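You operate a simulated robot arm through the tools that you are given. There is no shell and no other tool.

The job below is to be done with a simulated robot arm. You get a single attempt, and the scene is never put back.

TASK
Clear the fault, then test the line stop button on the running lift.
Fine: Reset, start the lift, push the stop in, pull it out again and press Reset; leave the lift standing. Where these are worked on the way, their far stop is far enough and under half their travel is too little: line stop button.

It is judged by the outcome, as a careful person would: the job done as asked, and still so three seconds after it is handed in. It fails if anything else is knocked over, pushed out of place, dropped, spilled or broken.

THE ROBOT
A 7-joint arm with a two-finger parallel gripper, fixed in place. Base frame: the origin is at the foot of the arm, x ahead of it, y to its left, z up. Lengths are in mm, angles in rad, forces in N, time in s.
With the tool pointing down near the work surface it reaches from about 100 to 620 mm from the base axis. Its first joint turns from -1.152 to 1.152 rad. Payload 1.57 kg.
The tool frame sits at the grasp point between the pads (the TCP): z along the fingers, y along the line on which they close. The tips reach 30 mm beyond it. The gripper opens to 110 mm. The fingers are 24 mm wide and 12 mm thick; the gripper's body (48 by 112 mm) begins 78 mm behind the TCP.
Orientation is that of the tool frame in the base frame, as [roll, pitch, yaw] about the fixed x, y, z axes, in that order (R = Rz(yaw) Ry(pitch) Rx(roll)). With the fingers straight down and closing along the base's y, the tool's x points along the base's -x, its y along +y and its z along -z.

THE INTERFACE
- The arm moves only by the tool send_rows. Its argument "targets" is text: rows parted by semicolons, each of 7 numbers parted by spaces: the gripper command, from -1 (shut) to 1 (fully open), values between in proportion, then the shift along the tool's x, y, z in mm, then the turn, a rotation vector about the tool's x, y, z in rad. In form: claw tx ty tz rx ry rz; .... A call has 1 to 20 rows; each row shifts and turns the commanded pose from where the row before left it, along the tool's axes as they then stand. A row lasts 0.2 s, in which the tool goes at most 50 mm and 0.15 rad; a call with a longer step from one row to the next is refused whole, and so is a gripper value outside its range. A pose out of reach is approached as far as the arm can. The call stops where the force on the tool passes 90 N (or 10 N more than at its start, if that is more) or the arm is blocked; 0.2 s more then pass. Each finger travels about 108 mm/s and halts on what it meets, pressing with about 26 N; the grip force reading is that of the motor and also rises with nothing between the fingers. The clock runs only during rows and for 0.2 s after the last one: add rows that do not move to give the fingers time. The reply holds the time, the measured pose of the TCP, the force on the tool along the base axes, the opening and the grip force, in the units named above and with some noise, with the torque about the TCP (base axes, N m) and any sound that the robot's microphone picked up.
- Cameras (640 x 400 px; columns grow to the right, rows downward): "scene" is fixed at [193.7, -391.1, 1418.7]; the picture's right is [0.69, -0.73, 0.00], its down [-0.33, -0.31, -0.89] and it looks along [0.65, 0.61, -0.45] (base axes); focal length 310 px, centre (320, 200). "wrist" rides on the gripper at [70, 16, -141] in the tool frame; the picture's right is [-0.23, 0.97, 0.00], its down [-0.86, -0.20, -0.48] and it looks along [-0.47, -0.11, 0.88] (tool axes); focal length 222 px, centre (320, 200). There is no depth. A picture from a camera that has moved, and an enlarged one, comes with that camera's place and axes in the base frame and with its lens. The place of the scene camera against the robot may be out by one fixed shift of up to 18 mm in any direction.
- snapshot(camera): a new picture of that camera. No time passes.
- close_up(camera, box): a new picture of the part [left, top, right, bottom] of that camera's present view, enlarged. No time passes.
- close_job(): hands the job in; it is judged then, once.

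Places have to be worked out from the pictures, the camera data and where the tool is seen. Open the gripper and draw the arm clear of the work before you hand the job in, unless the task says otherwise.

The tools are called after "Request:" as name(argument=value, ...) on one line, values as JSON. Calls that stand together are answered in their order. send_rows: Moves the arm, as the interface text tells. Its arguments: {"type":"object","properties":{"targets":{"type":"string"}},"required":["targets"]} The other tools are called the same way: snapshot (camera) takes a picture; close_up (camera, box) takes an enlarged picture of a part of a camera's view; close_job () hands the job in.

At the start:

```text
clock: 0.0
tcp_pos: [360.8, -43.8, 1270.3]
orientation: [-3.14, 0.001, 3.141]
force: [0.7, -1.0, -0.7]
moment: [0.0, 0.01, -0.02]
gripper_width: 110.2
gripper_force: 0.1
```

scene: 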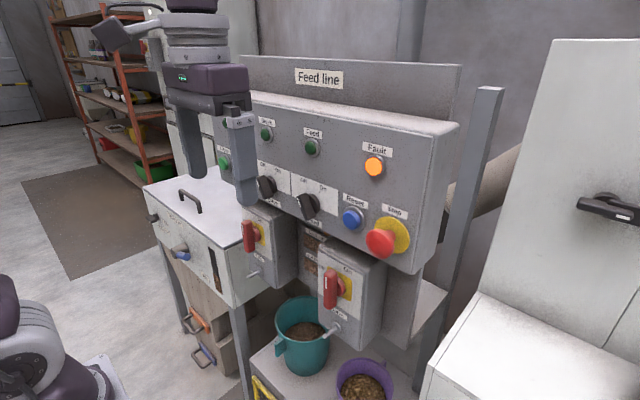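
wrist: 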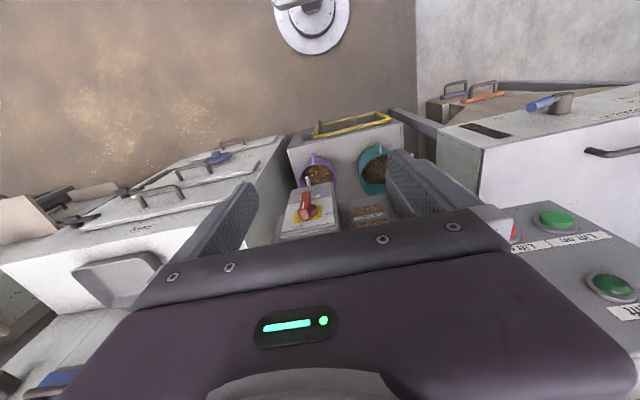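

I'll start by looking closely at the panel to read the labels and positions.

Request:
close_up(camera="scene", box=[200, 90, 360, 190])

Request:
close_up(camera="scene", box=[300, 130, 460, 230])

Request:
close_up(camera="scene", box=[220, 170, 420, 295])

Request:
close_up(camera="scene", box=[220, 200, 420, 325])

```text
4.00 times, centred on (280, 140) of scene
camera zoom: at [193.7, -391.1, 1418.7], right [0.69, -0.73, 0.0], down [-0.33, -0.31, -0.89], along [0.65, 0.61, -0.45], focal length 1242 px, centre (480, 440)
```

zoom: 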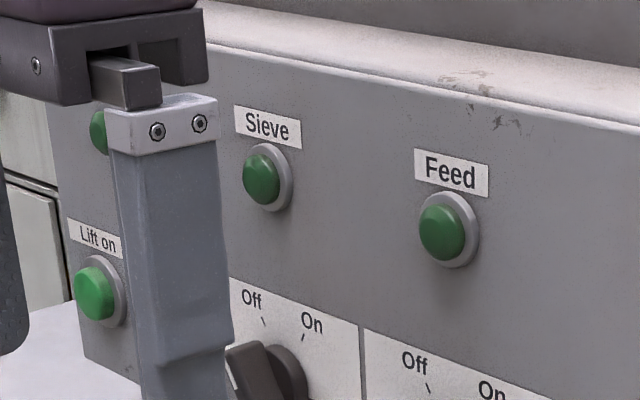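

```text
4.00 times, centred on (380, 180) of scene
camera zoom: at [193.7, -391.1, 1418.7], right [0.69, -0.73, 0.0], down [-0.33, -0.31, -0.89], along [0.65, 0.61, -0.45], focal length 1242 px, centre (80, 280)
```

zoom: 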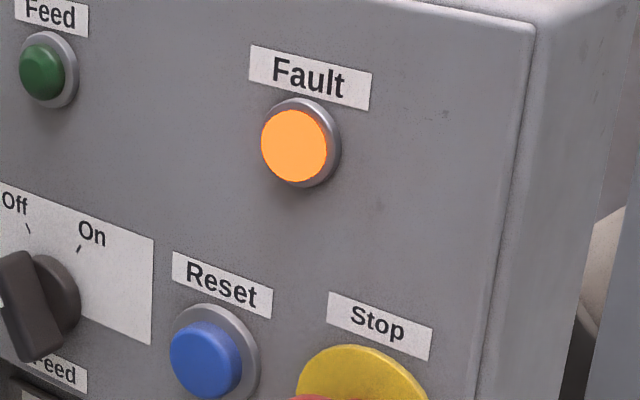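

```text
3.20 times, centred on (320, 232) of scene
camera zoom: at [193.7, -391.1, 1418.7], right [0.69, -0.73, 0.0], down [-0.33, -0.31, -0.89], along [0.65, 0.61, -0.45], focal length 994 px, centre (320, 96)
```

zoom: 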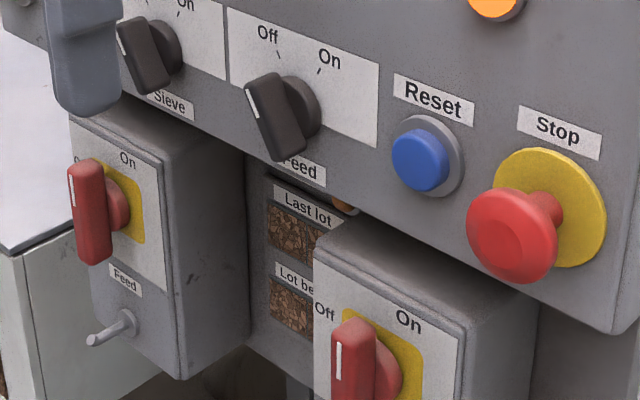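

```text
3.20 times, centred on (320, 262) of scene
camera zoom: at [193.7, -391.1, 1418.7], right [0.69, -0.73, 0.0], down [-0.33, -0.31, -0.89], along [0.65, 0.61, -0.45], focal length 994 px, centre (320, 0)
```

zoom: 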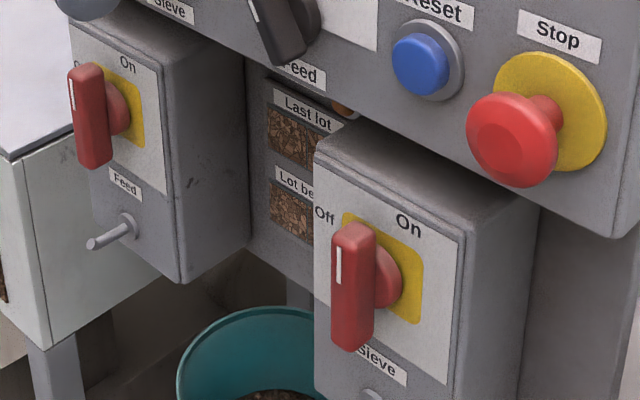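

The fault lamp is lit, the stop is out, and the panel faces -x at about x≈530, with Lift on at y≈230, Reset at y≈-140, Stop at y≈-207, and the row at z≈1170. I'll tilt the tool toward the panel in part and watch how the arm behaves.

Request:
send_rows(targets="0 0 0 0 0 -0.14 0; 0 0 0 0 0 -0.14 0; 0 0 0 0 0 -0.14 0; 0 0 0 0 0 -0.14 0; 0 0 0 0 0 -0.14 0")

```text
clock: 1.2
tcp_pos: [359.6, -44.2, 1270.9]
orientation: [3.14, 0.702, -3.141]
force: [0.6, -0.3, -0.2]
moment: [-0.02, 0.01, -0.02]
gripper_width: 55.0
gripper_force: 0.1
```

Request:
snapshot(camera="scene")

Request:
snapshot(camera="wrist")

```text
taken
```

scene: 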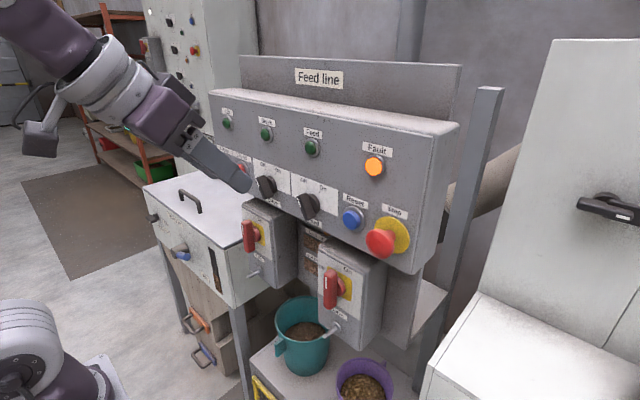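

```text
taken
camera wrist: at [214.1, -27.5, 1333.6], right [0.17, 0.97, 0.15], down [0.34, -0.2, 0.92], along [0.92, -0.11, -0.37], focal length 222 px, centre (320, 200)
```

wrist: 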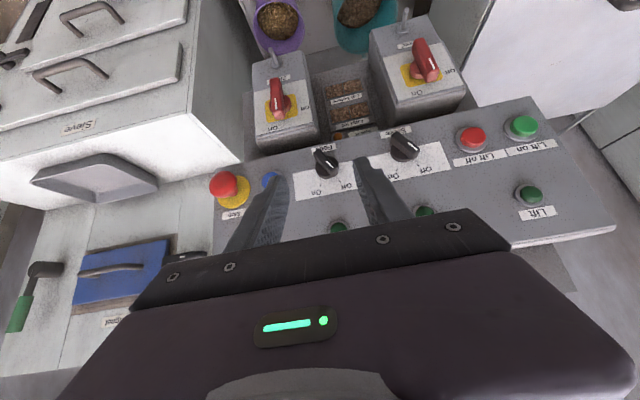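

The tilt works without trouble. I can now also see a red "Lift off" beside "Lift on". I'll finish turning the tool to horizontal (pointing +x) and shut the gripper.

Request:
send_rows(targets="-1 0 0 0 0 -0.145 0; -1 0 0 0 0 -0.145 0; -1 0 0 0 0 -0.145 0; -1 0 0 0 0 -0.145 0; -1 0 0 0 0 -0.145 0; -1 0 0 0 0 -0.145 0")

```text
clock: 2.6
tcp_pos: [360.0, -39.9, 1300.0]
orientation: [-2.748, 1.532, -2.741]
force: [0.6, 0.1, -0.1]
moment: [-0.02, 0.05, 0.02]
gripper_width: 0.0
gripper_force: 21.3
out of reach, approached as far as the arm can: row 5, 6
```

The tool is nearly horizontal, but that pose is at the edge of reach this high up. I'll move down and forward toward the button row height, where the arm should have room.

Request:
send_rows(targets="-1 22 0 8 0 0 0; -1 22 0 8 0 0 0; -1 22 0 8 0 0 0; -1 22 0 8 0 0 0; -1 22 0 8 0 0 0; -1 0 0 0 0 0 0")

Request:
snapshot(camera="wrist")

Request:
snapshot(camera="scene")

```text
clock: 4.0
tcp_pos: [361.0, -39.9, 1299.3]
orientation: [-2.715, 1.533, -2.707]
force: [-0.2, 1.1, -0.4]
moment: [-0.01, 0.02, 0.0]
gripper_width: 0.0
gripper_force: 21.3
out of reach, approached as far as the arm can: row 1, 2, 3, 4, 5
```

```text
taken
camera wrist: at [215.5, -25.5, 1235.2], right [0.0, 0.98, 0.21], down [-0.45, -0.19, 0.87], along [0.89, -0.09, 0.44], focal length 222 px, centre (320, 200)
```

wrist: 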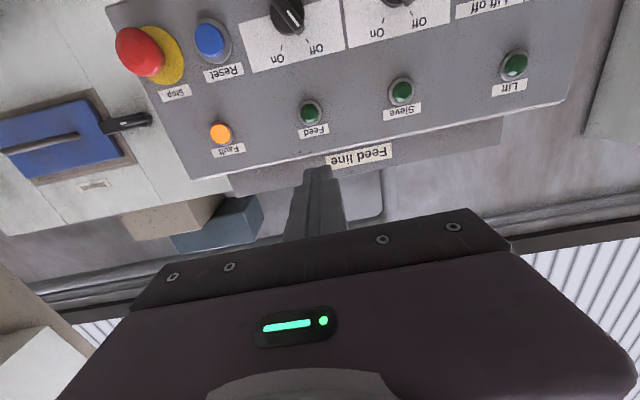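

```text
taken
```

scene: 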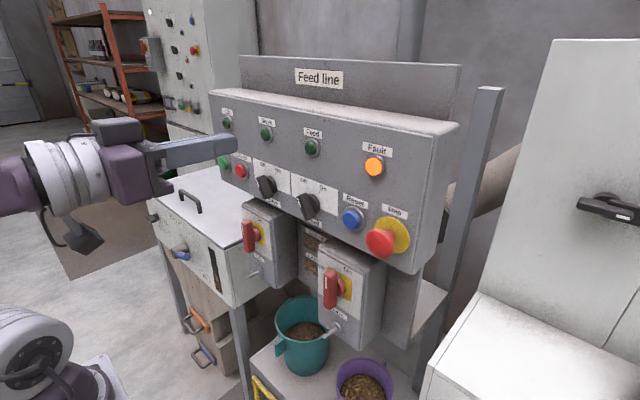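

The arm did not follow: the pose is too folded this close to the base. I'll bring the command up between the lamp and knob rows and further forward, where the wrist should have room and nothing protrudes.

Request:
send_rows(targets="-1 -12.5 0 15 0 0 0; -1 -12.5 0 15 0 0 0; -1 -12.5 0 15 0 0 0; -1 -12.5 0 15 0 0 0; -1 0 0 0 0 0 0")

```text
clock: 5.2
tcp_pos: [421.3, -40.7, 1350.8]
orientation: [2.935, 1.569, 2.937]
force: [0.6, 0.6, -0.4]
moment: [0.0, 0.02, 0.0]
gripper_width: 0.0
gripper_force: 21.3
```

The arm follows now, with the tool level at (421, -41, 1351). I'll go down to z≈1210 (between the rows) with some forward motion.

Request:
send_rows(targets="-1 14 0 4 0 0 0; -1 14 0 4 0 0 0; -1 14 0 4 0 0 0; -1 14 0 4 0 0 0; -1 14 0 4 0 0 0; -1 14 0 2 0 0 0; -1 14 0 2 0 0 0; -1 14 0 2 0 0 0; -1 14 0 2 0 0 0; -1 14 0 2 0 0 0")

```text
clock: 7.4
tcp_pos: [457.2, -47.6, 1287.0]
orientation: [3.036, 1.567, 3.035]
force: [0.1, 0.8, 0.6]
moment: [0.01, 0.0, 0.01]
gripper_width: 0.0
gripper_force: 20.8
out of reach, approached as far as the arm can: row 5, 6, 7, 8, 9, 10
```

It stopped following at z≈1287. I'll look at the arm's configuration to understand the limit.

Request:
snapshot(camera="scene")

Request:
snapshot(camera="wrist")

```text
taken
```

scene: 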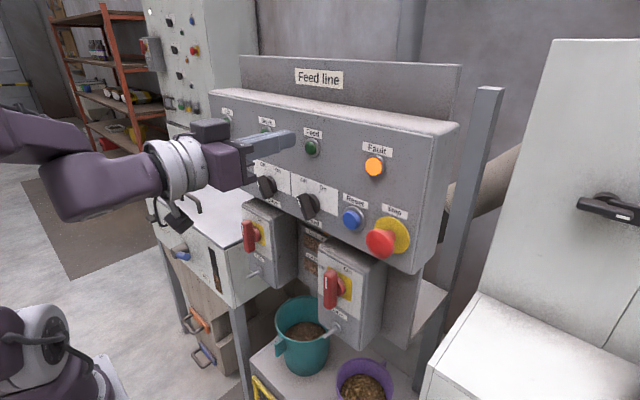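

```text
taken
camera wrist: at [312.9, -31.0, 1218.4], right [0.0, 0.97, 0.23], down [-0.48, -0.2, 0.86], along [0.88, -0.11, 0.46], focal length 222 px, centre (320, 200)
```

wrist: 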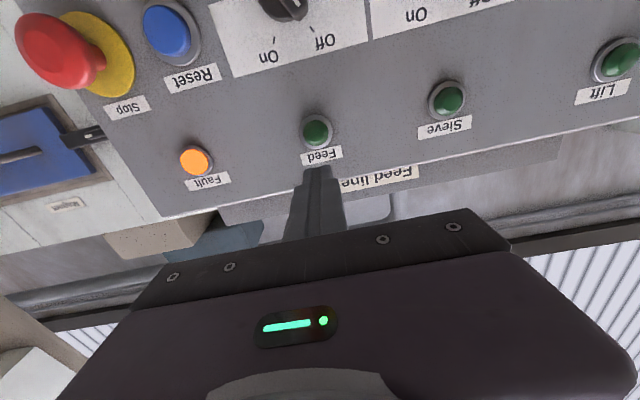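

The limit is the wrist pitch (the forearm is steep), so I'll let the tool tilt about 0.45 rad below horizontal, which is fine for pushing and for gripping along y. I estimate Reset ≈ (518, -136, 1163), Stop head ≈ (500, -207, 1160), Lift on ≈ (525, 243, 1160). I'll tilt and shift toward Reset's y.

Request:
send_rows(targets="-1 0 0 0 0 0.15 0; -1 0 0 0 0 0.15 0; -1 0 0 0 0 0.15 0; -1 0 -22 0 0 0 0; -1 0 -22 0 0 0 0; -1 0 -22 0 0 0 0; -1 0 -22 0 0 0 0")

```text
clock: 9.0
tcp_pos: [457.0, -133.7, 1287.3]
orientation: [-3.141, 1.12, -3.139]
force: [-1.6, -0.2, -0.6]
moment: [-0.01, -0.01, 0.06]
gripper_width: 0.1
gripper_force: 21.6
```

Tilt of 0.45 rad below horizontal is reached. Now I'll lower in front of Reset, keeping the tips about 40 mm short of the panel.

Request:
send_rows(targets="-1 18.7 0 7.2 0 0 0; -1 18.7 0 7.2 0 0 0; -1 18.7 0 7.2 0 0 0; -1 18.7 0 7.2 0 0 0; -1 18.7 0 7.2 0 0 0; -1 18.7 0 7.2 0 0 0")

Request:
snapshot(camera="wrist")

Request:
snapshot(camera="scene")

```text
clock: 10.4
tcp_pos: [446.8, -134.9, 1166.6]
orientation: [3.14, 1.121, -3.141]
force: [0.1, 0.6, -1.0]
moment: [0.01, -0.04, 0.01]
gripper_width: 0.2
gripper_force: 20.9
```

```text
taken
camera wrist: at [286.8, -118.2, 1166.8], right [0.1, 0.97, 0.2], down [-0.06, -0.2, 0.98], along [0.99, -0.11, 0.04], focal length 222 px, centre (320, 200)
```

wrist: 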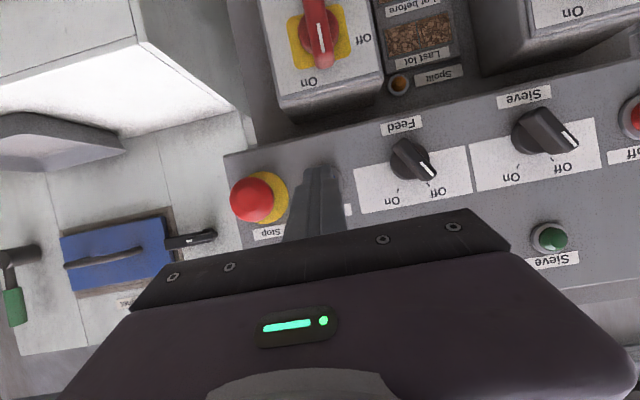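

```text
taken
```

scene: 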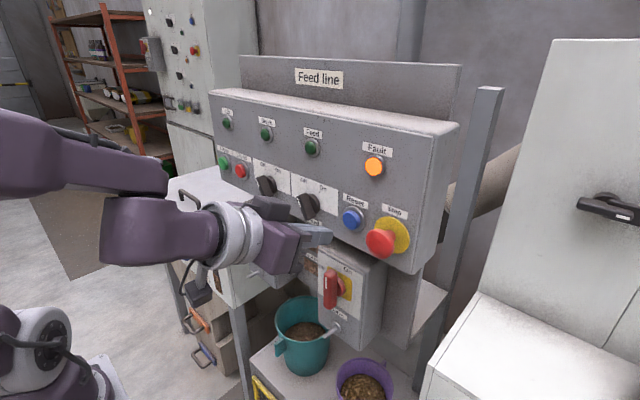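

The reach is fine here. I'll zoom in to check the fingertip's alignment with Reset.

Request:
close_up(camera="wrist", box=[220, 140, 380, 240])

Request:
close_up(camera="scene", box=[260, 170, 420, 270])

```text
4.00 times, centred on (300, 190) of wrist
camera zoom: at [286.8, -118.2, 1166.8], right [0.1, 0.97, 0.2], down [-0.06, -0.2, 0.98], along [0.99, -0.11, 0.04], focal length 888 px, centre (400, 240)
```

zoom: 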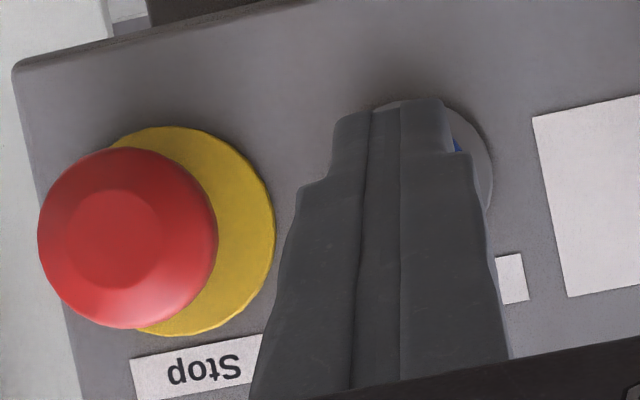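

```text
4.00 times, centred on (340, 220) of scene
camera zoom: at [193.7, -391.1, 1418.7], right [0.69, -0.73, 0.0], down [-0.33, -0.31, -0.89], along [0.65, 0.61, -0.45], focal length 1242 px, centre (240, 120)
```

zoom: 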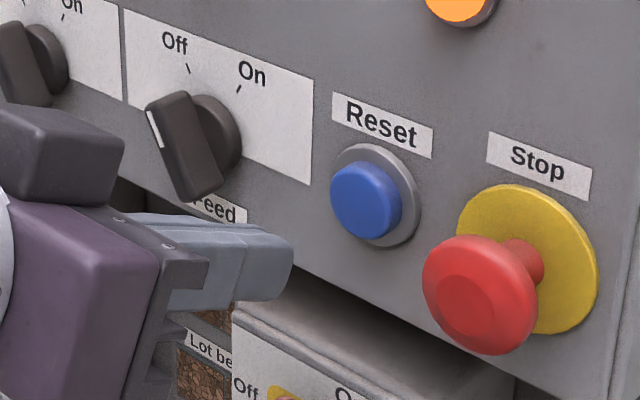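

Reset's bezel centre works out at about (530, -132, 1158), nearly in line with the fingers. I'll lower 5 mm and move forward 30 mm to just short of the button.

Request:
send_rows(targets="-1 -2.0 1 15.7 0 0 0; -1 -6.5 0 13.5 0 0 0; -1 0 0 0 0 0 0")

Request:
close_up(camera="scene", box=[300, 180, 420, 255])

Request:
close_up(camera="wrist", box=[240, 140, 400, 240])

```text
clock: 11.2
tcp_pos: [471.5, -137.6, 1161.3]
orientation: [-3.123, 1.119, -3.136]
force: [-0.2, -0.1, 0.2]
moment: [0.0, 0.04, 0.03]
gripper_width: 0.0
gripper_force: 21.1
out of reach, approached as far as the arm can: row 2
```

```text
5.33 times, centred on (360, 218) of scene
camera zoom: at [193.7, -391.1, 1418.7], right [0.69, -0.73, 0.0], down [-0.33, -0.31, -0.89], along [0.65, 0.61, -0.45], focal length 1656 px, centre (107, 107)
```

zoom: 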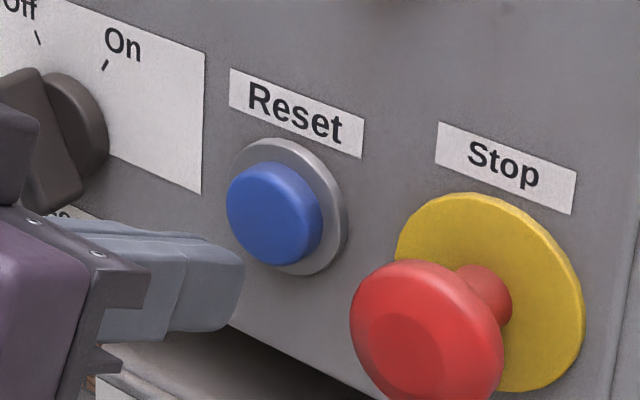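

```text
4.00 times, centred on (320, 190) of wrist
camera zoom: at [312.4, -119.7, 1160.9], right [0.11, 0.97, 0.2], down [-0.06, -0.19, 0.98], along [0.99, -0.12, 0.04], focal length 888 px, centre (320, 240)
```

zoom: 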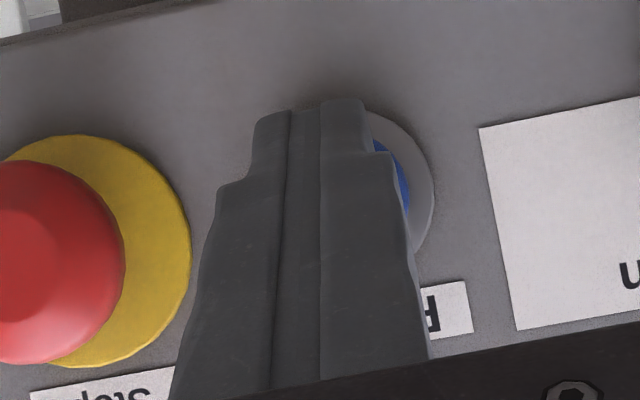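

The tip is still short of Reset, and the arm reported its limit at this tilt. I'll tilt a further 0.15 rad downward in place and then try a little more forward.

Request:
send_rows(targets="-1 0 0 0 0 0.075 0; -1 0 0 0 0 0.075 0; -1 0 0 0 0 0 0")

Request:
snapshot(camera="scene")

```text
clock: 12.0
tcp_pos: [476.8, -133.5, 1163.6]
orientation: [-3.14, 0.97, 3.141]
force: [0.4, -0.1, -1.1]
moment: [-0.01, 0.01, 0.01]
gripper_width: 0.1
gripper_force: 21.1
```

```text
taken
```

scene: 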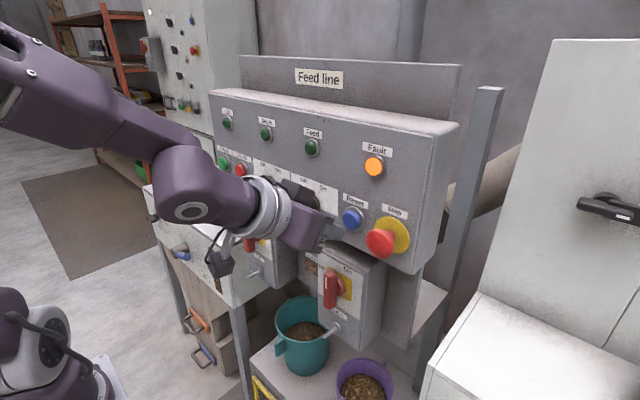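

The arm reached the full command there (477, -133.5, 1163.6) at pitch 0.97. Checking alignment up close before contact.

Request:
close_up(camera="scene", box=[300, 180, 420, 255])

Request:
close_up(camera="wrist", box=[200, 100, 440, 250])

```text
5.33 times, centred on (360, 218) of scene
camera zoom: at [193.7, -391.1, 1418.7], right [0.69, -0.73, 0.0], down [-0.33, -0.31, -0.89], along [0.65, 0.61, -0.45], focal length 1656 px, centre (107, 107)
```

zoom: 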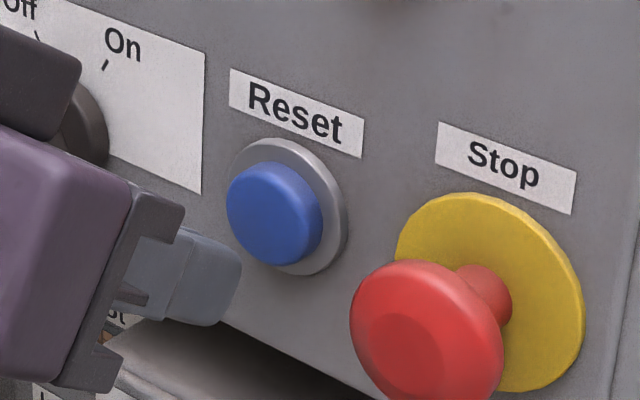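

```text
2.67 times, centred on (320, 175) of wrist
camera zoom: at [318.7, -117.5, 1185.7], right [0.13, 0.97, 0.19], down [0.09, -0.2, 0.98], along [0.99, -0.11, -0.11], focal length 592 px, centre (320, 267)
```

zoom: 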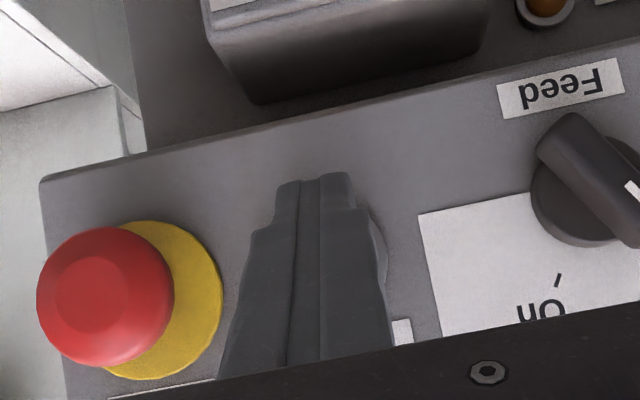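

The fingers line up with Reset in y and height. I'll advance in 2 mm steps and watch the force.

Request:
send_rows(targets="-1 -1.13 0 1.65 0 0 0; -1 -1.13 0 1.65 0 0 0; -1 -1.13 0 1.65 0 0 0")

```text
clock: 12.8
tcp_pos: [482.4, -133.7, 1162.6]
orientation: [3.141, 0.971, -3.141]
force: [0.9, 0.2, -0.1]
moment: [-0.01, -0.03, -0.01]
gripper_width: 0.1
gripper_force: 21.6
```

Request:
send_rows(targets="-1 -1.13 0 1.65 0 0 0; -1 -1.13 0 1.65 0 0 0")

Request:
close_up(camera="scene", box=[300, 180, 420, 255])

```text
clock: 13.4
tcp_pos: [485.7, -133.5, 1163.7]
orientation: [3.141, 0.969, -3.141]
force: [-0.1, -0.8, -0.1]
moment: [0.03, 0.01, -0.02]
gripper_width: 0.0
gripper_force: 20.5
```

```text
5.33 times, centred on (360, 218) of scene
camera zoom: at [193.7, -391.1, 1418.7], right [0.69, -0.73, 0.0], down [-0.33, -0.31, -0.89], along [0.65, 0.61, -0.45], focal length 1656 px, centre (107, 107)
```

zoom: 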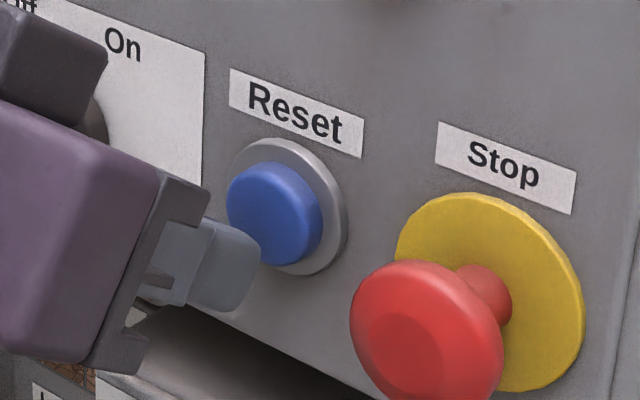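

No contact yet at contact-corner x≈517. A better estimate with the true bezel size (≈43 mm) puts Reset at y≈-137, z≈1160, so I'll correct by 4 mm in y and 3 mm up, then advance further.

Request:
send_rows(targets="-1 -2.5 -4 -1.7 0 0 0; -1 -1.13 0 1.65 0 0 0; -1 -1.13 0 1.65 0 0 0; -1 0 0 0 0 0 0")

Request:
close_up(camera="scene", box=[300, 180, 420, 255])

```text
clock: 14.4
tcp_pos: [490.0, -137.1, 1165.3]
orientation: [3.141, 0.969, 3.139]
force: [-0.3, -0.5, -1.0]
moment: [-0.01, 0.03, 0.0]
gripper_width: 0.0
gripper_force: 21.2
```

```text
5.33 times, centred on (360, 218) of scene
camera zoom: at [193.7, -391.1, 1418.7], right [0.69, -0.73, 0.0], down [-0.33, -0.31, -0.89], along [0.65, 0.61, -0.45], focal length 1656 px, centre (107, 107)
```

zoom: 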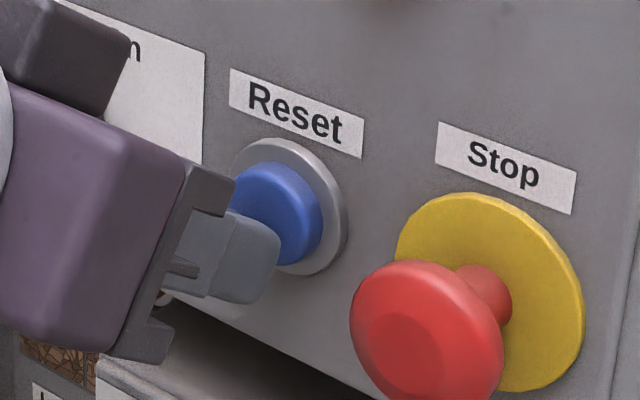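

The tip is now right at the button face. Continuing in small steps.

Request:
send_rows(targets="-1 -1.13 0 1.65 0 0 0; -1 -1.13 0 1.65 0 0 0")

```text
clock: 15.0
tcp_pos: [491.5, -137.2, 1166.7]
orientation: [3.141, 0.971, -3.14]
force: [-1.9, -1.1, -0.2]
moment: [0.01, -0.01, -0.05]
gripper_width: 0.0
gripper_force: 21.3
heard: click
```

A click was heard as the button moved. I'll check the Fault lamp.

Request:
snapshot(camera="scene")

Request:
close_up(camera="scene", box=[300, 140, 460, 240])

```text
taken
```

scene: 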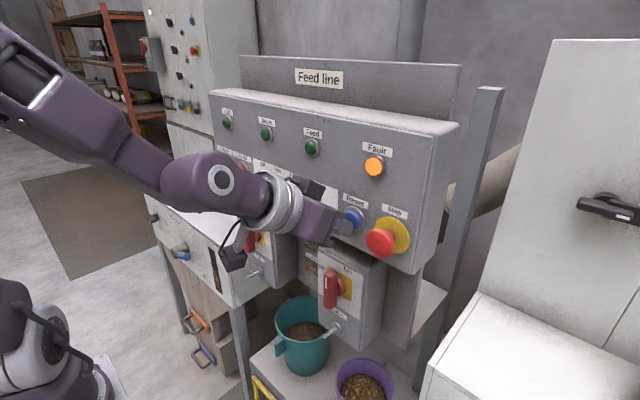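

```text
4.00 times, centred on (380, 190) of scene
camera zoom: at [193.6, -391.1, 1418.7], right [0.69, -0.73, 0.0], down [-0.33, -0.31, -0.89], along [0.65, 0.61, -0.45], focal length 1242 px, centre (80, 240)
```

zoom: 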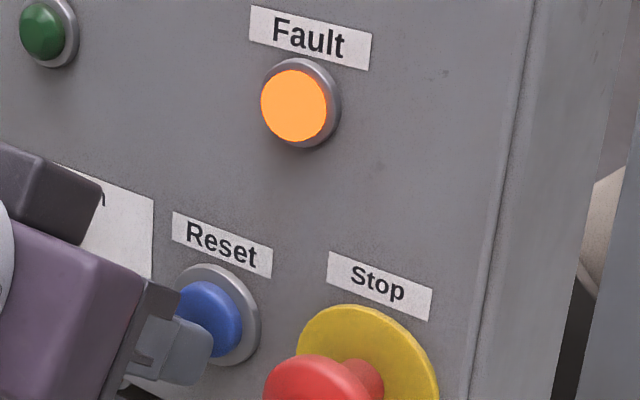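

The lamp is still lit and the force is small, so the button may not be fully in. I'll press a little further.

Request:
send_rows(targets="-1 -1.13 0 1.65 0 0 0; -1 0 0 0 0 0 0")

Request:
close_up(camera="scene", box=[300, 140, 460, 240])

```text
clock: 15.6
tcp_pos: [493.8, -135.6, 1167.1]
orientation: [3.141, 0.971, -3.142]
force: [-3.8, -2.5, -1.5]
moment: [-0.01, 0.05, -0.03]
gripper_width: 0.0
gripper_force: 20.6
out of reach, approached as far as the arm can: row 1
```

```text
4.00 times, centred on (380, 190) of scene
camera zoom: at [193.6, -391.1, 1418.7], right [0.69, -0.73, 0.0], down [-0.33, -0.31, -0.89], along [0.65, 0.61, -0.45], focal length 1242 px, centre (80, 240)
```

zoom: 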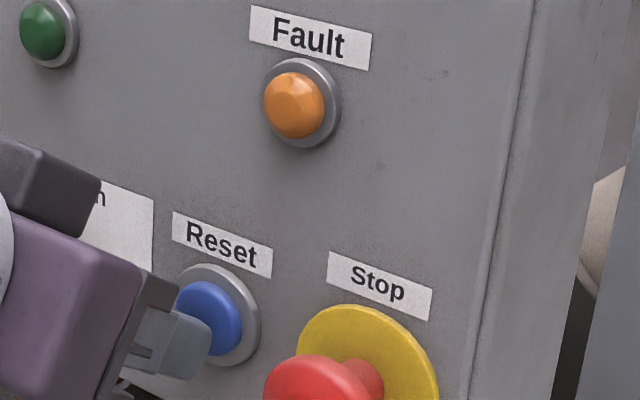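

The Fault lamp has gone out. I'll back straight off from the panel and confirm it stays out.

Request:
send_rows(targets="-1 3 0 -4.2 0 0 0; -1 5.65 0 -8.25 0 0 0; -1 5.65 0 -8.25 0 0 0; -1 5.65 0 -8.25 0 0 0; -1 5.65 0 -8.25 0 0 0; -1 0 0 0 0 0 0")

Request:
snapshot(camera="scene")

Request:
close_up(camera="scene", box=[300, 140, 460, 240])

Request:
snapshot(camera="wrist")

```text
clock: 17.0
tcp_pos: [447.7, -135.8, 1166.5]
orientation: [-3.141, 0.97, 3.141]
force: [0.5, 0.5, 0.2]
moment: [0.01, 0.02, 0.01]
gripper_width: 0.0
gripper_force: 21.2
```

```text
taken
```

scene: 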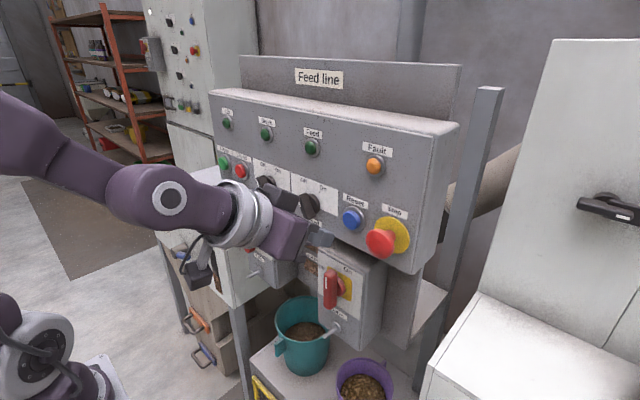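

```text
4.00 times, centred on (380, 190) of scene
camera zoom: at [193.7, -391.1, 1418.7], right [0.69, -0.73, 0.0], down [-0.33, -0.31, -0.89], along [0.65, 0.61, -0.45], focal length 1242 px, centre (80, 240)
```

zoom: 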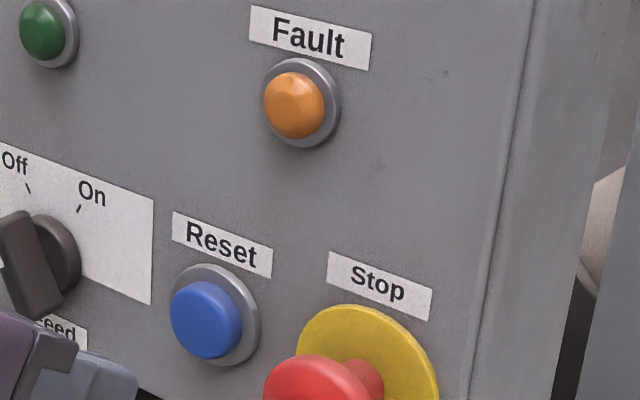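

```text
taken
camera wrist: at [289.9, -119.8, 1189.4], right [0.13, 0.97, 0.19], down [0.09, -0.2, 0.98], along [0.99, -0.11, -0.11], focal length 222 px, centre (320, 200)
```

wrist: 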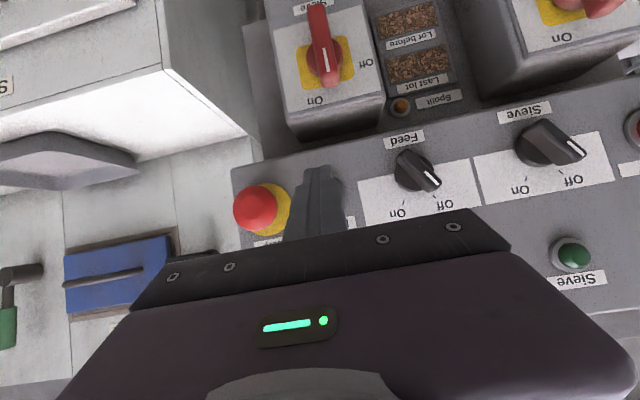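

Fault stays out. Next is Lift on (y≈243). I'll back off 20 mm more and traverse in +y well clear of the selector knobs.

Request:
send_rows(targets="-1 5.65 0 -8.25 0 0 0; -1 5.65 0 -8.25 0 0 0; -1 0 25 0 0 0 0; -1 0 25 0 0 0 0; -1 0 25 0 0 0 0; -1 0 25 0 0 0 0; -1 0 25 0 0 0 0; -1 0 25 0 0 0 0; -1 0 25 0 0 0 0; -1 0 25 0 0 0 0")

```text
clock: 19.2
tcp_pos: [428.9, 64.4, 1166.4]
orientation: [-3.141, 0.969, 3.14]
force: [0.2, -0.5, -0.9]
moment: [-0.01, 0.0, -0.02]
gripper_width: 0.0
gripper_force: 21.4
```

Request:
send_rows(targets="-1 0 25 0 0 0 0; -1 0 25 0 0 0 0; -1 0 25 0 0 0 0; -1 0 25 0 0 0 0; -1 0 25 0 0 0 0; -1 0 25 0 0 0 0; -1 0 25 0 0 0 0; -1 0 0 0 0 0 0")

Request:
snapshot(camera="wrist")

Request:
snapshot(camera="scene")

```text
clock: 21.0
tcp_pos: [428.6, 239.9, 1166.6]
orientation: [-3.141, 0.971, 3.141]
force: [0.4, 0.7, 0.2]
moment: [0.02, -0.01, 0.03]
gripper_width: 0.0
gripper_force: 22.0
```

```text
taken
camera wrist: at [270.2, 255.9, 1188.7], right [0.13, 0.97, 0.19], down [0.09, -0.2, 0.98], along [0.99, -0.11, -0.11], focal length 222 px, centre (320, 200)
```

wrist: 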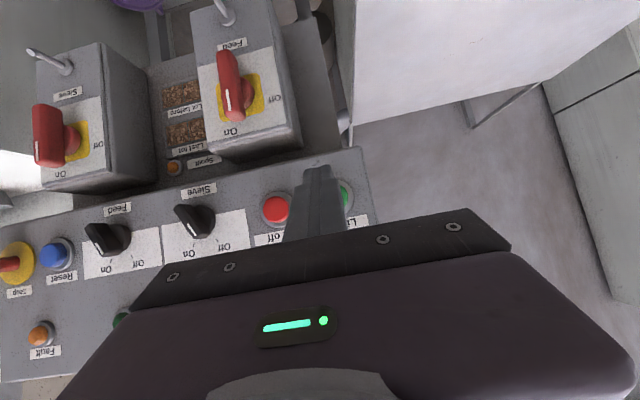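

```text
taken
```

scene: 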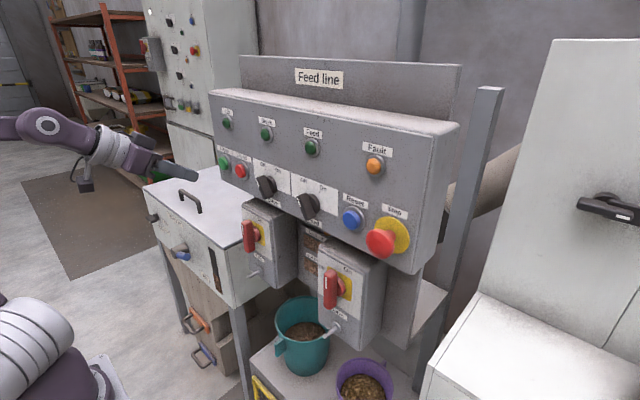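

I'll zoom in the wrist view to locate Lift on relative to the fingers.

Request:
close_up(camera="wrist", box=[240, 140, 400, 240])

Request:
close_up(camera="scene", box=[160, 120, 280, 195])

```text
4.00 times, centred on (320, 190) of wrist
camera zoom: at [270.2, 255.9, 1188.7], right [0.13, 0.97, 0.19], down [0.09, -0.2, 0.98], along [0.99, -0.11, -0.11], focal length 888 px, centre (320, 240)
```

zoom: 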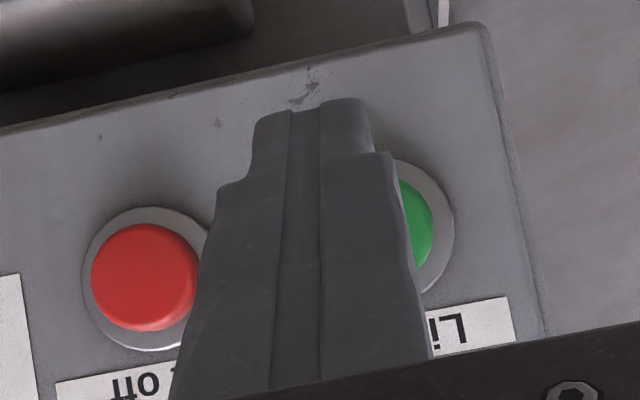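

```text
5.33 times, centred on (220, 158) of scene
camera zoom: at [193.7, -391.1, 1418.7], right [0.69, -0.73, 0.0], down [-0.33, -0.31, -0.89], along [0.65, 0.61, -0.45], focal length 1656 px, centre (853, 427)
```

zoom: 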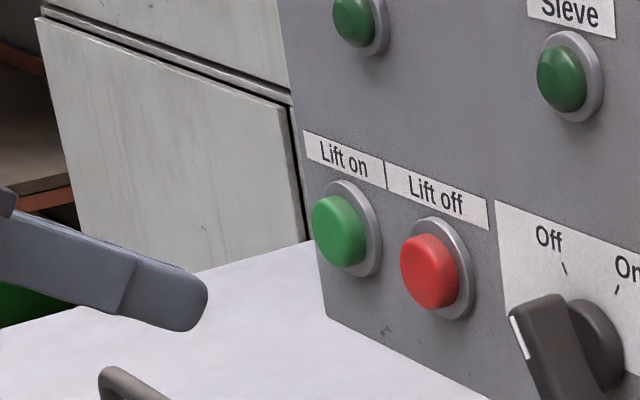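

Lift on's centre is about (530, 246, 1160). I'll shift 6 mm in y and advance 50 mm to just short of the button.

Request:
send_rows(targets="-1 0 6 0 0 0 0; -1 -5.65 0 8.25 0 0 0; -1 -5.65 0 8.25 0 0 0; -1 -5.65 0 8.25 0 0 0; -1 -5.65 0 8.25 0 0 0; -1 -5.65 0 8.25 0 0 0; -1 0 0 0 0 0 0")

Request:
close_up(camera="scene", box=[160, 120, 280, 195])

Request:
close_up(camera="wrist", box=[240, 140, 400, 240])

```text
clock: 22.6
tcp_pos: [463.1, 232.7, 1168.3]
orientation: [-3.114, 0.973, 3.125]
force: [0.3, -0.6, -0.1]
moment: [0.0, -0.01, 0.0]
gripper_width: 0.0
gripper_force: 21.0
out of reach, approached as far as the arm can: row 5, 6
```

```text
5.33 times, centred on (220, 158) of scene
camera zoom: at [193.7, -391.1, 1418.7], right [0.69, -0.73, 0.0], down [-0.33, -0.31, -0.89], along [0.65, 0.61, -0.45], focal length 1656 px, centre (853, 427)
```

zoom: 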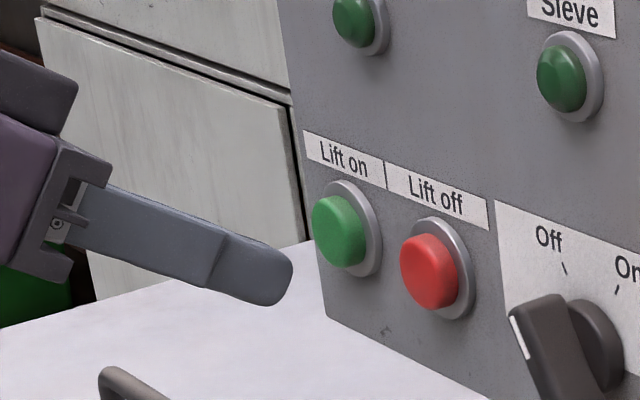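

```text
4.00 times, centred on (320, 190) of wrist
camera zoom: at [305.3, 254.6, 1191.3], right [0.17, 0.97, 0.17], down [0.08, -0.19, 0.98], along [0.98, -0.15, -0.11], focal length 888 px, centre (320, 240)
```

zoom: 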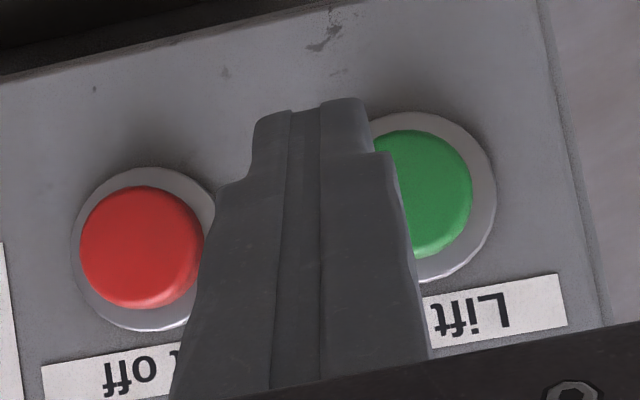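

Not reached: the arm stopped at (463, 233). As at Reset, I'll tilt a further 0.15 rad downward to gain reach here.

Request:
send_rows(targets="-1 0 0 0 0 0.075 0; -1 0 0 0 0 0.075 0; -1 0 0 0 0 0 0")

```text
clock: 23.4
tcp_pos: [458.5, 234.7, 1170.3]
orientation: [3.139, 0.82, 3.14]
force: [0.0, -0.8, -0.2]
moment: [0.0, 0.03, 0.02]
gripper_width: 0.0
gripper_force: 21.2
out of reach, approached as far as the arm can: row 2
```

Still short at this tilt. I'll look at the whole arm before choosing another approach angle.

Request:
snapshot(camera="scene")

Request:
snapshot(camera="wrist")

```text
taken
```

scene: 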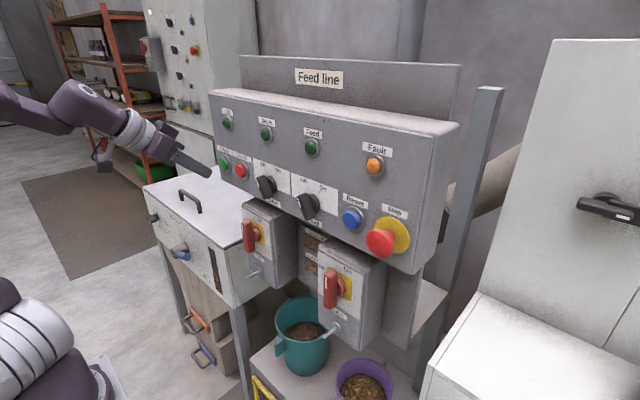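

```text
taken
camera wrist: at [306.1, 250.3, 1215.8], right [0.15, 0.97, 0.17], down [0.23, -0.2, 0.95], along [0.96, -0.11, -0.26], focal length 222 px, centre (320, 200)
```

wrist: 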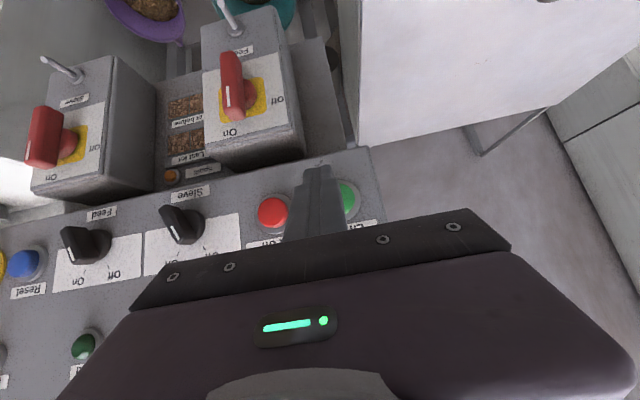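

I'll back off slightly, then yaw the tool 0.45 rad to the left so it points radially outward from the base, which should ease the reach.

Request:
send_rows(targets="-1 6.8 0 -7.3 0 0 0; -1 6.8 0 -7.3 0 0 0; -1 0 0 0 -0.1098 0 -0.1022; -1 0 0 0 -0.1098 0 -0.1022; -1 0 0 0 -0.1098 0 -0.1022; -1 0 0 0 0 0 0")

```text
clock: 24.8
tcp_pos: [438.8, 235.2, 1169.2]
orientation: [-3.14, 0.819, -2.689]
force: [0.0, -0.1, 0.1]
moment: [0.06, -0.02, -0.01]
gripper_width: 0.0
gripper_force: 21.0
```

Yawed by 0.45 rad. Now I'll line up the leading corner with the button centre (y≈246, z≈1160) and move forward in +x, watching for reach.

Request:
send_rows(targets="-1 -4.9 8.1 0.8 0 0 0; -1 -6.14 -4.35 6.59 0 0 0; -1 -6.14 -4.35 6.59 0 0 0; -1 -6.14 -4.35 6.59 0 0 0; -1 0 0 0 0 0 0")

```text
clock: 26.0
tcp_pos: [459.8, 243.2, 1173.6]
orientation: [-3.14, 0.821, -2.69]
force: [-0.6, -0.1, 0.5]
moment: [-0.04, -0.02, 0.0]
gripper_width: 0.0
gripper_force: 21.3
out of reach, approached as far as the arm can: row 4
```

The radius limit is about 520 mm from the base axis with these tilts. I'll look at the arm's base region to understand its geometry better.

Request:
close_up(camera="scene", box=[0, 250, 240, 400])

Request:
close_up(camera="scene", box=[0, 50, 240, 200])

```text
2.67 times, centred on (120, 325) of scene
camera zoom: at [193.7, -391.1, 1418.7], right [0.69, -0.73, 0.0], down [-0.33, -0.31, -0.89], along [0.65, 0.61, -0.45], focal length 828 px, centre (853, -133)
```

zoom: 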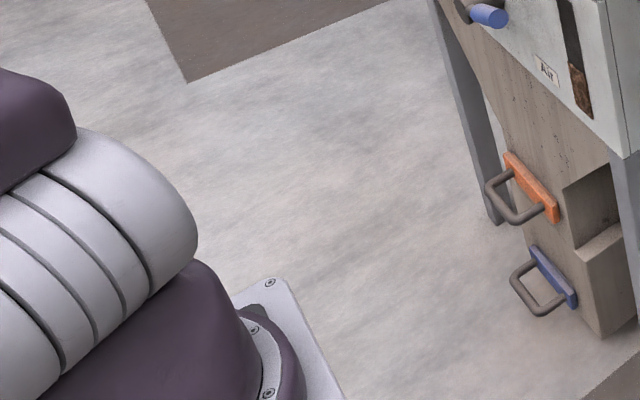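

```text
2.67 times, centred on (120, 125) of scene
camera zoom: at [193.7, -391.1, 1418.7], right [0.69, -0.73, 0.0], down [-0.33, -0.31, -0.89], along [0.65, 0.61, -0.45], focal length 828 px, centre (853, 400)
```

zoom: 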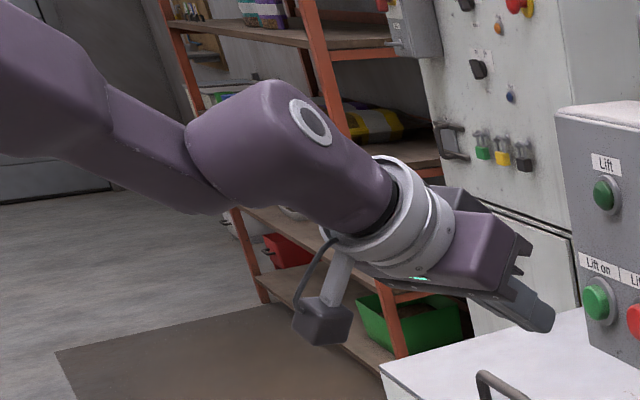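

Base is near the origin with the elbow above it; steeper tilts have been extending the reach. I'll back off, tilt another 0.3 rad downward (staying radial) and try again.

Request:
send_rows(targets="-1 6.14 4.35 -6.59 0 0 0; -1 0 0 0 0 0.15 0; -1 0 0 0 0 0.15 0; -1 0 0 0 0 0 0")

```text
clock: 27.0
tcp_pos: [429.7, 235.1, 1192.1]
orientation: [3.117, 0.557, -2.698]
force: [0.1, 0.4, -0.3]
moment: [-0.02, 0.0, -0.02]
gripper_width: 0.0
gripper_force: 21.5
out of reach, approached as far as the arm can: row 2, 3
```

Steeper is worse here, so the best tilt for this spot is around 0.5–0.6 rad. I'll undo that tilt and yaw, staying clear of the panel, and check where I stand.

Request:
send_rows(targets="-1 0 0 0 0 -0.15 0; -1 0 0 0 0 -0.15 0; -1 0 0 0 0.1098 0 0.1022; -1 0 0 0 0.1098 0 0.1022; -1 0 0 0 0.1098 0 0.1022; -1 0 0 0 0 0 0")

```text
clock: 28.4
tcp_pos: [429.5, 236.4, 1191.4]
orientation: [-3.141, 0.82, 3.14]
force: [-0.2, 0.1, -0.5]
moment: [0.03, 0.01, -0.02]
gripper_width: 0.1
gripper_force: 21.2
```

I'm at (429, 236, 1191), tilt 0.75. I'll set the tilt to 0.5, line up with Lift on, and creep forward to find the reachable limit.

Request:
send_rows(targets="-1 0 0 0 0 -0.125 0; -1 0 0 0 0 -0.125 0; -1 12 4.8 6.6 0 0 0; -1 12 4.8 6.6 0 0 0; -1 -4.79 0 8.78 0 0 0; -1 -4.79 0 8.78 0 0 0; -1 -4.79 0 8.78 0 0 0; -1 -1.44 0 2.63 0 0 0; -1 -1.44 0 2.63 0 0 0; -1 -1.44 0 2.63 0 0 0; -1 -1.44 0 2.63 0 0 0; -1 -1.44 0 2.63 0 0 0; -1 -1.44 0 2.63 0 0 0; -1 -1.44 0 2.63 0 0 0; -1 -1.44 0 2.63 0 0 0")

```text
clock: 31.6
tcp_pos: [475.9, 243.0, 1168.4]
orientation: [3.14, 1.07, 3.14]
force: [0.1, -0.2, -0.8]
moment: [0.0, 0.01, 0.01]
gripper_width: 0.0
gripper_force: 21.3
out of reach, approached as far as the arm can: row 11, 12, 13, 14
```

At tilt 0.5 the limit is x≈470–476. I'll back off 15 mm, yaw 0.45 rad so the hand points radially at this shallower tilt, and creep forward again.

Request:
send_rows(targets="-1 7.2 0 -13.2 0 0 0; -1 0 0 0 -0.1316 0 -0.0719; -1 0 0 0 -0.1316 0 -0.0719; -1 0 0 0 -0.1316 0 -0.0719; -1 -1.73 -1.74 3.16 0 0 0; -1 -1.73 -1.74 3.16 0 0 0; -1 -1.73 -1.74 3.16 0 0 0; -1 -1.73 -1.74 3.16 0 0 0; -1 -1.73 -1.74 3.16 0 0 0; -1 -1.73 -1.74 3.16 0 0 0; -1 -1.73 -1.74 3.16 0 0 0")

```text
clock: 34.0
tcp_pos: [463.6, 243.6, 1169.2]
orientation: [3.141, 1.069, -2.692]
force: [0.4, 0.5, -0.4]
moment: [0.02, 0.05, -0.01]
gripper_width: 0.2
gripper_force: 21.4
out of reach, approached as far as the arm can: row 5, 6, 7, 8, 9, 10, 11
```

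Radial pointing was worse, so this arm branch is poor. The arm is said to reach 620 mm with the tool down, so I'll back off, turn tool-down, and re-approach from that posture.

Request:
send_rows(targets="-1 -2.3 6.5 -16.7 0 0 0; -1 -2.3 6.5 -16.7 0 0 0; -1 -2.3 6.5 -16.7 0 0 0; -1 -2.3 6.5 -16.7 0 0 0; -1 0 0 0 0 0.149 0; -1 0 0 0 0 0.149 0; -1 0 0 0 0 0.149 0; -1 0 0 0 0 0.149 0; -1 0 0 0 0 0.149 0; -1 0 0 0 0 0.149 0; -1 0 0 0 0 0.149 0; -1 0 0 0 0 0 0")

Request:
snapshot(camera="scene")

```text
clock: 36.6
tcp_pos: [402.1, 243.4, 1207.7]
orientation: [3.141, 0.025, -2.693]
force: [0.1, 0.4, 0.2]
moment: [0.01, 0.01, 0.0]
gripper_width: 0.0
gripper_force: 21.2
```

```text
taken
```

scene: 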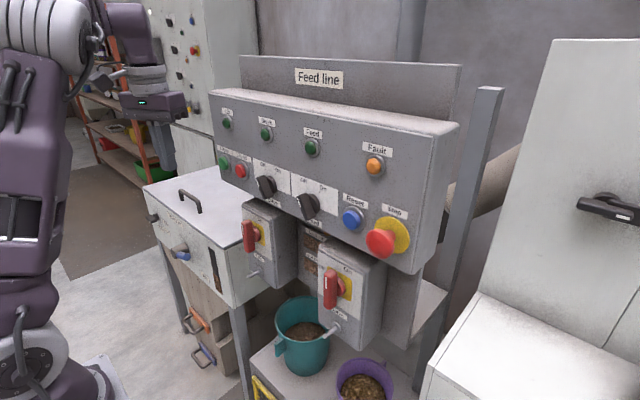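

Tool-down at r≈470 is reachable in this posture. I'll turn the yaw back to zero (so the gripper body stays clear of the panel) and test moving forward along +x, staying at least 30 mm short of the button.

Request:
send_rows(targets="-1 0 0 0 0 0 0.149; -1 0 0 0 0 0 0.149; -1 0 0 0 0 0 0.149; -1 -10 0 0 0 0 0; -1 -10 0 0 0 0 0; -1 -10 0 0 0 0 0; -1 -10 0 0 0 0 0; -1 -10 0 0 0 0 0; -1 0 0 0 0 0 0")

```text
clock: 38.6
tcp_pos: [452.9, 242.6, 1210.1]
orientation: [3.13, 0.023, -3.139]
force: [-0.5, -0.3, -0.2]
moment: [0.02, -0.05, -0.01]
gripper_width: 0.1
gripper_force: 21.1
```

Reachable at (453, 243, 1210). Now tilt up 0.4 rad so the fingertips lead, and test further forward while still short of the button.

Request:
send_rows(targets="-1 0 0 0 0 -0.133 0; -1 0 0 0 0 -0.133 0; -1 0 0 0 0 -0.133 0; -1 0 0 0 0 0 0")

```text
clock: 39.6
tcp_pos: [451.6, 243.4, 1210.7]
orientation: [3.128, 0.424, 3.138]
force: [-0.8, 0.3, -0.7]
moment: [-0.01, -0.05, 0.02]
gripper_width: 0.1
gripper_force: 21.1
```

Good. Next I'll lower to z≈1182 while advancing 30 mm (contact corner still ~20 mm from the button).

Request:
send_rows(targets="-1 -3.95 0.75 9.47 0 0 0; -1 -3.95 0.75 9.47 0 0 0; -1 -3.95 0.75 9.47 0 0 0; -1 -3.95 0.75 9.47 0 0 0; -1 0 0 0 0 0 0")

Request:
close_up(camera="scene", box=[160, 100, 320, 200])

Request:
snapshot(camera="wrist")

```text
clock: 40.8
tcp_pos: [482.4, 246.1, 1182.4]
orientation: [3.129, 0.423, 3.141]
force: [-1.1, -0.8, 1.3]
moment: [0.0, 0.02, -0.02]
gripper_width: 0.0
gripper_force: 21.2
```

```text
4.00 times, centred on (240, 150) of scene
camera zoom: at [193.7, -391.1, 1418.7], right [0.69, -0.73, 0.0], down [-0.33, -0.31, -0.89], along [0.65, 0.61, -0.45], focal length 1242 px, centre (640, 400)
```

zoom: 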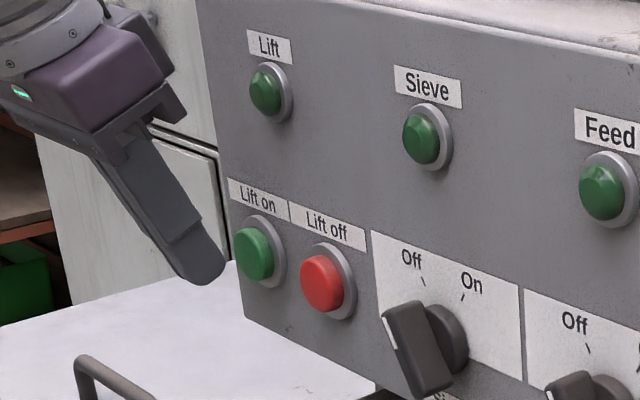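

```text
taken
camera wrist: at [359.5, 260.9, 1283.1], right [0.2, 0.97, 0.1], down [0.58, -0.21, 0.79], along [0.79, -0.1, -0.61], focal length 222 px, centre (320, 200)
```

wrist: 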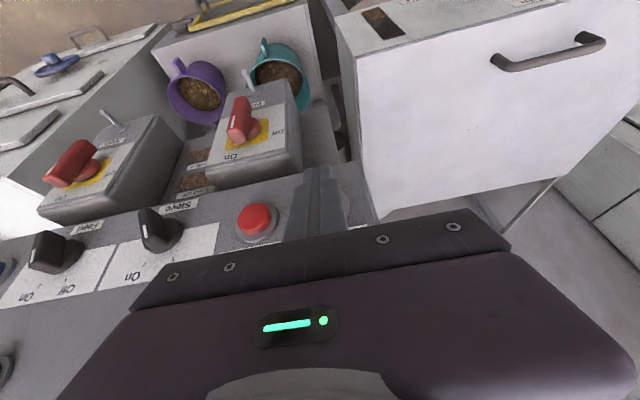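

This branch reaches further. I'll check alignment with Lift on before advancing.

Request:
close_up(camera="wrist", box=[240, 140, 400, 240])

```text
4.00 times, centred on (320, 190) of wrist
camera zoom: at [359.5, 260.9, 1283.1], right [0.2, 0.97, 0.1], down [0.58, -0.21, 0.79], along [0.79, -0.1, -0.61], focal length 888 px, centre (320, 240)
```

zoom: 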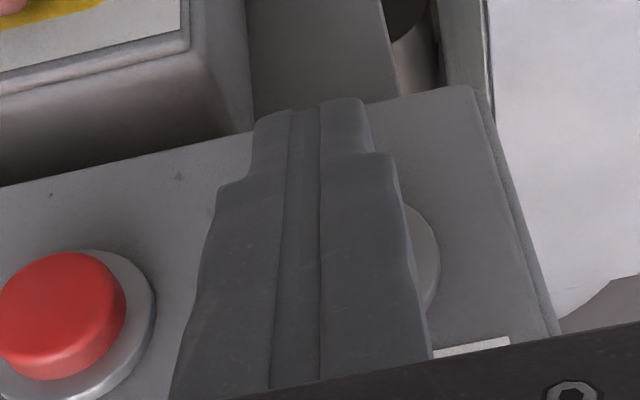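

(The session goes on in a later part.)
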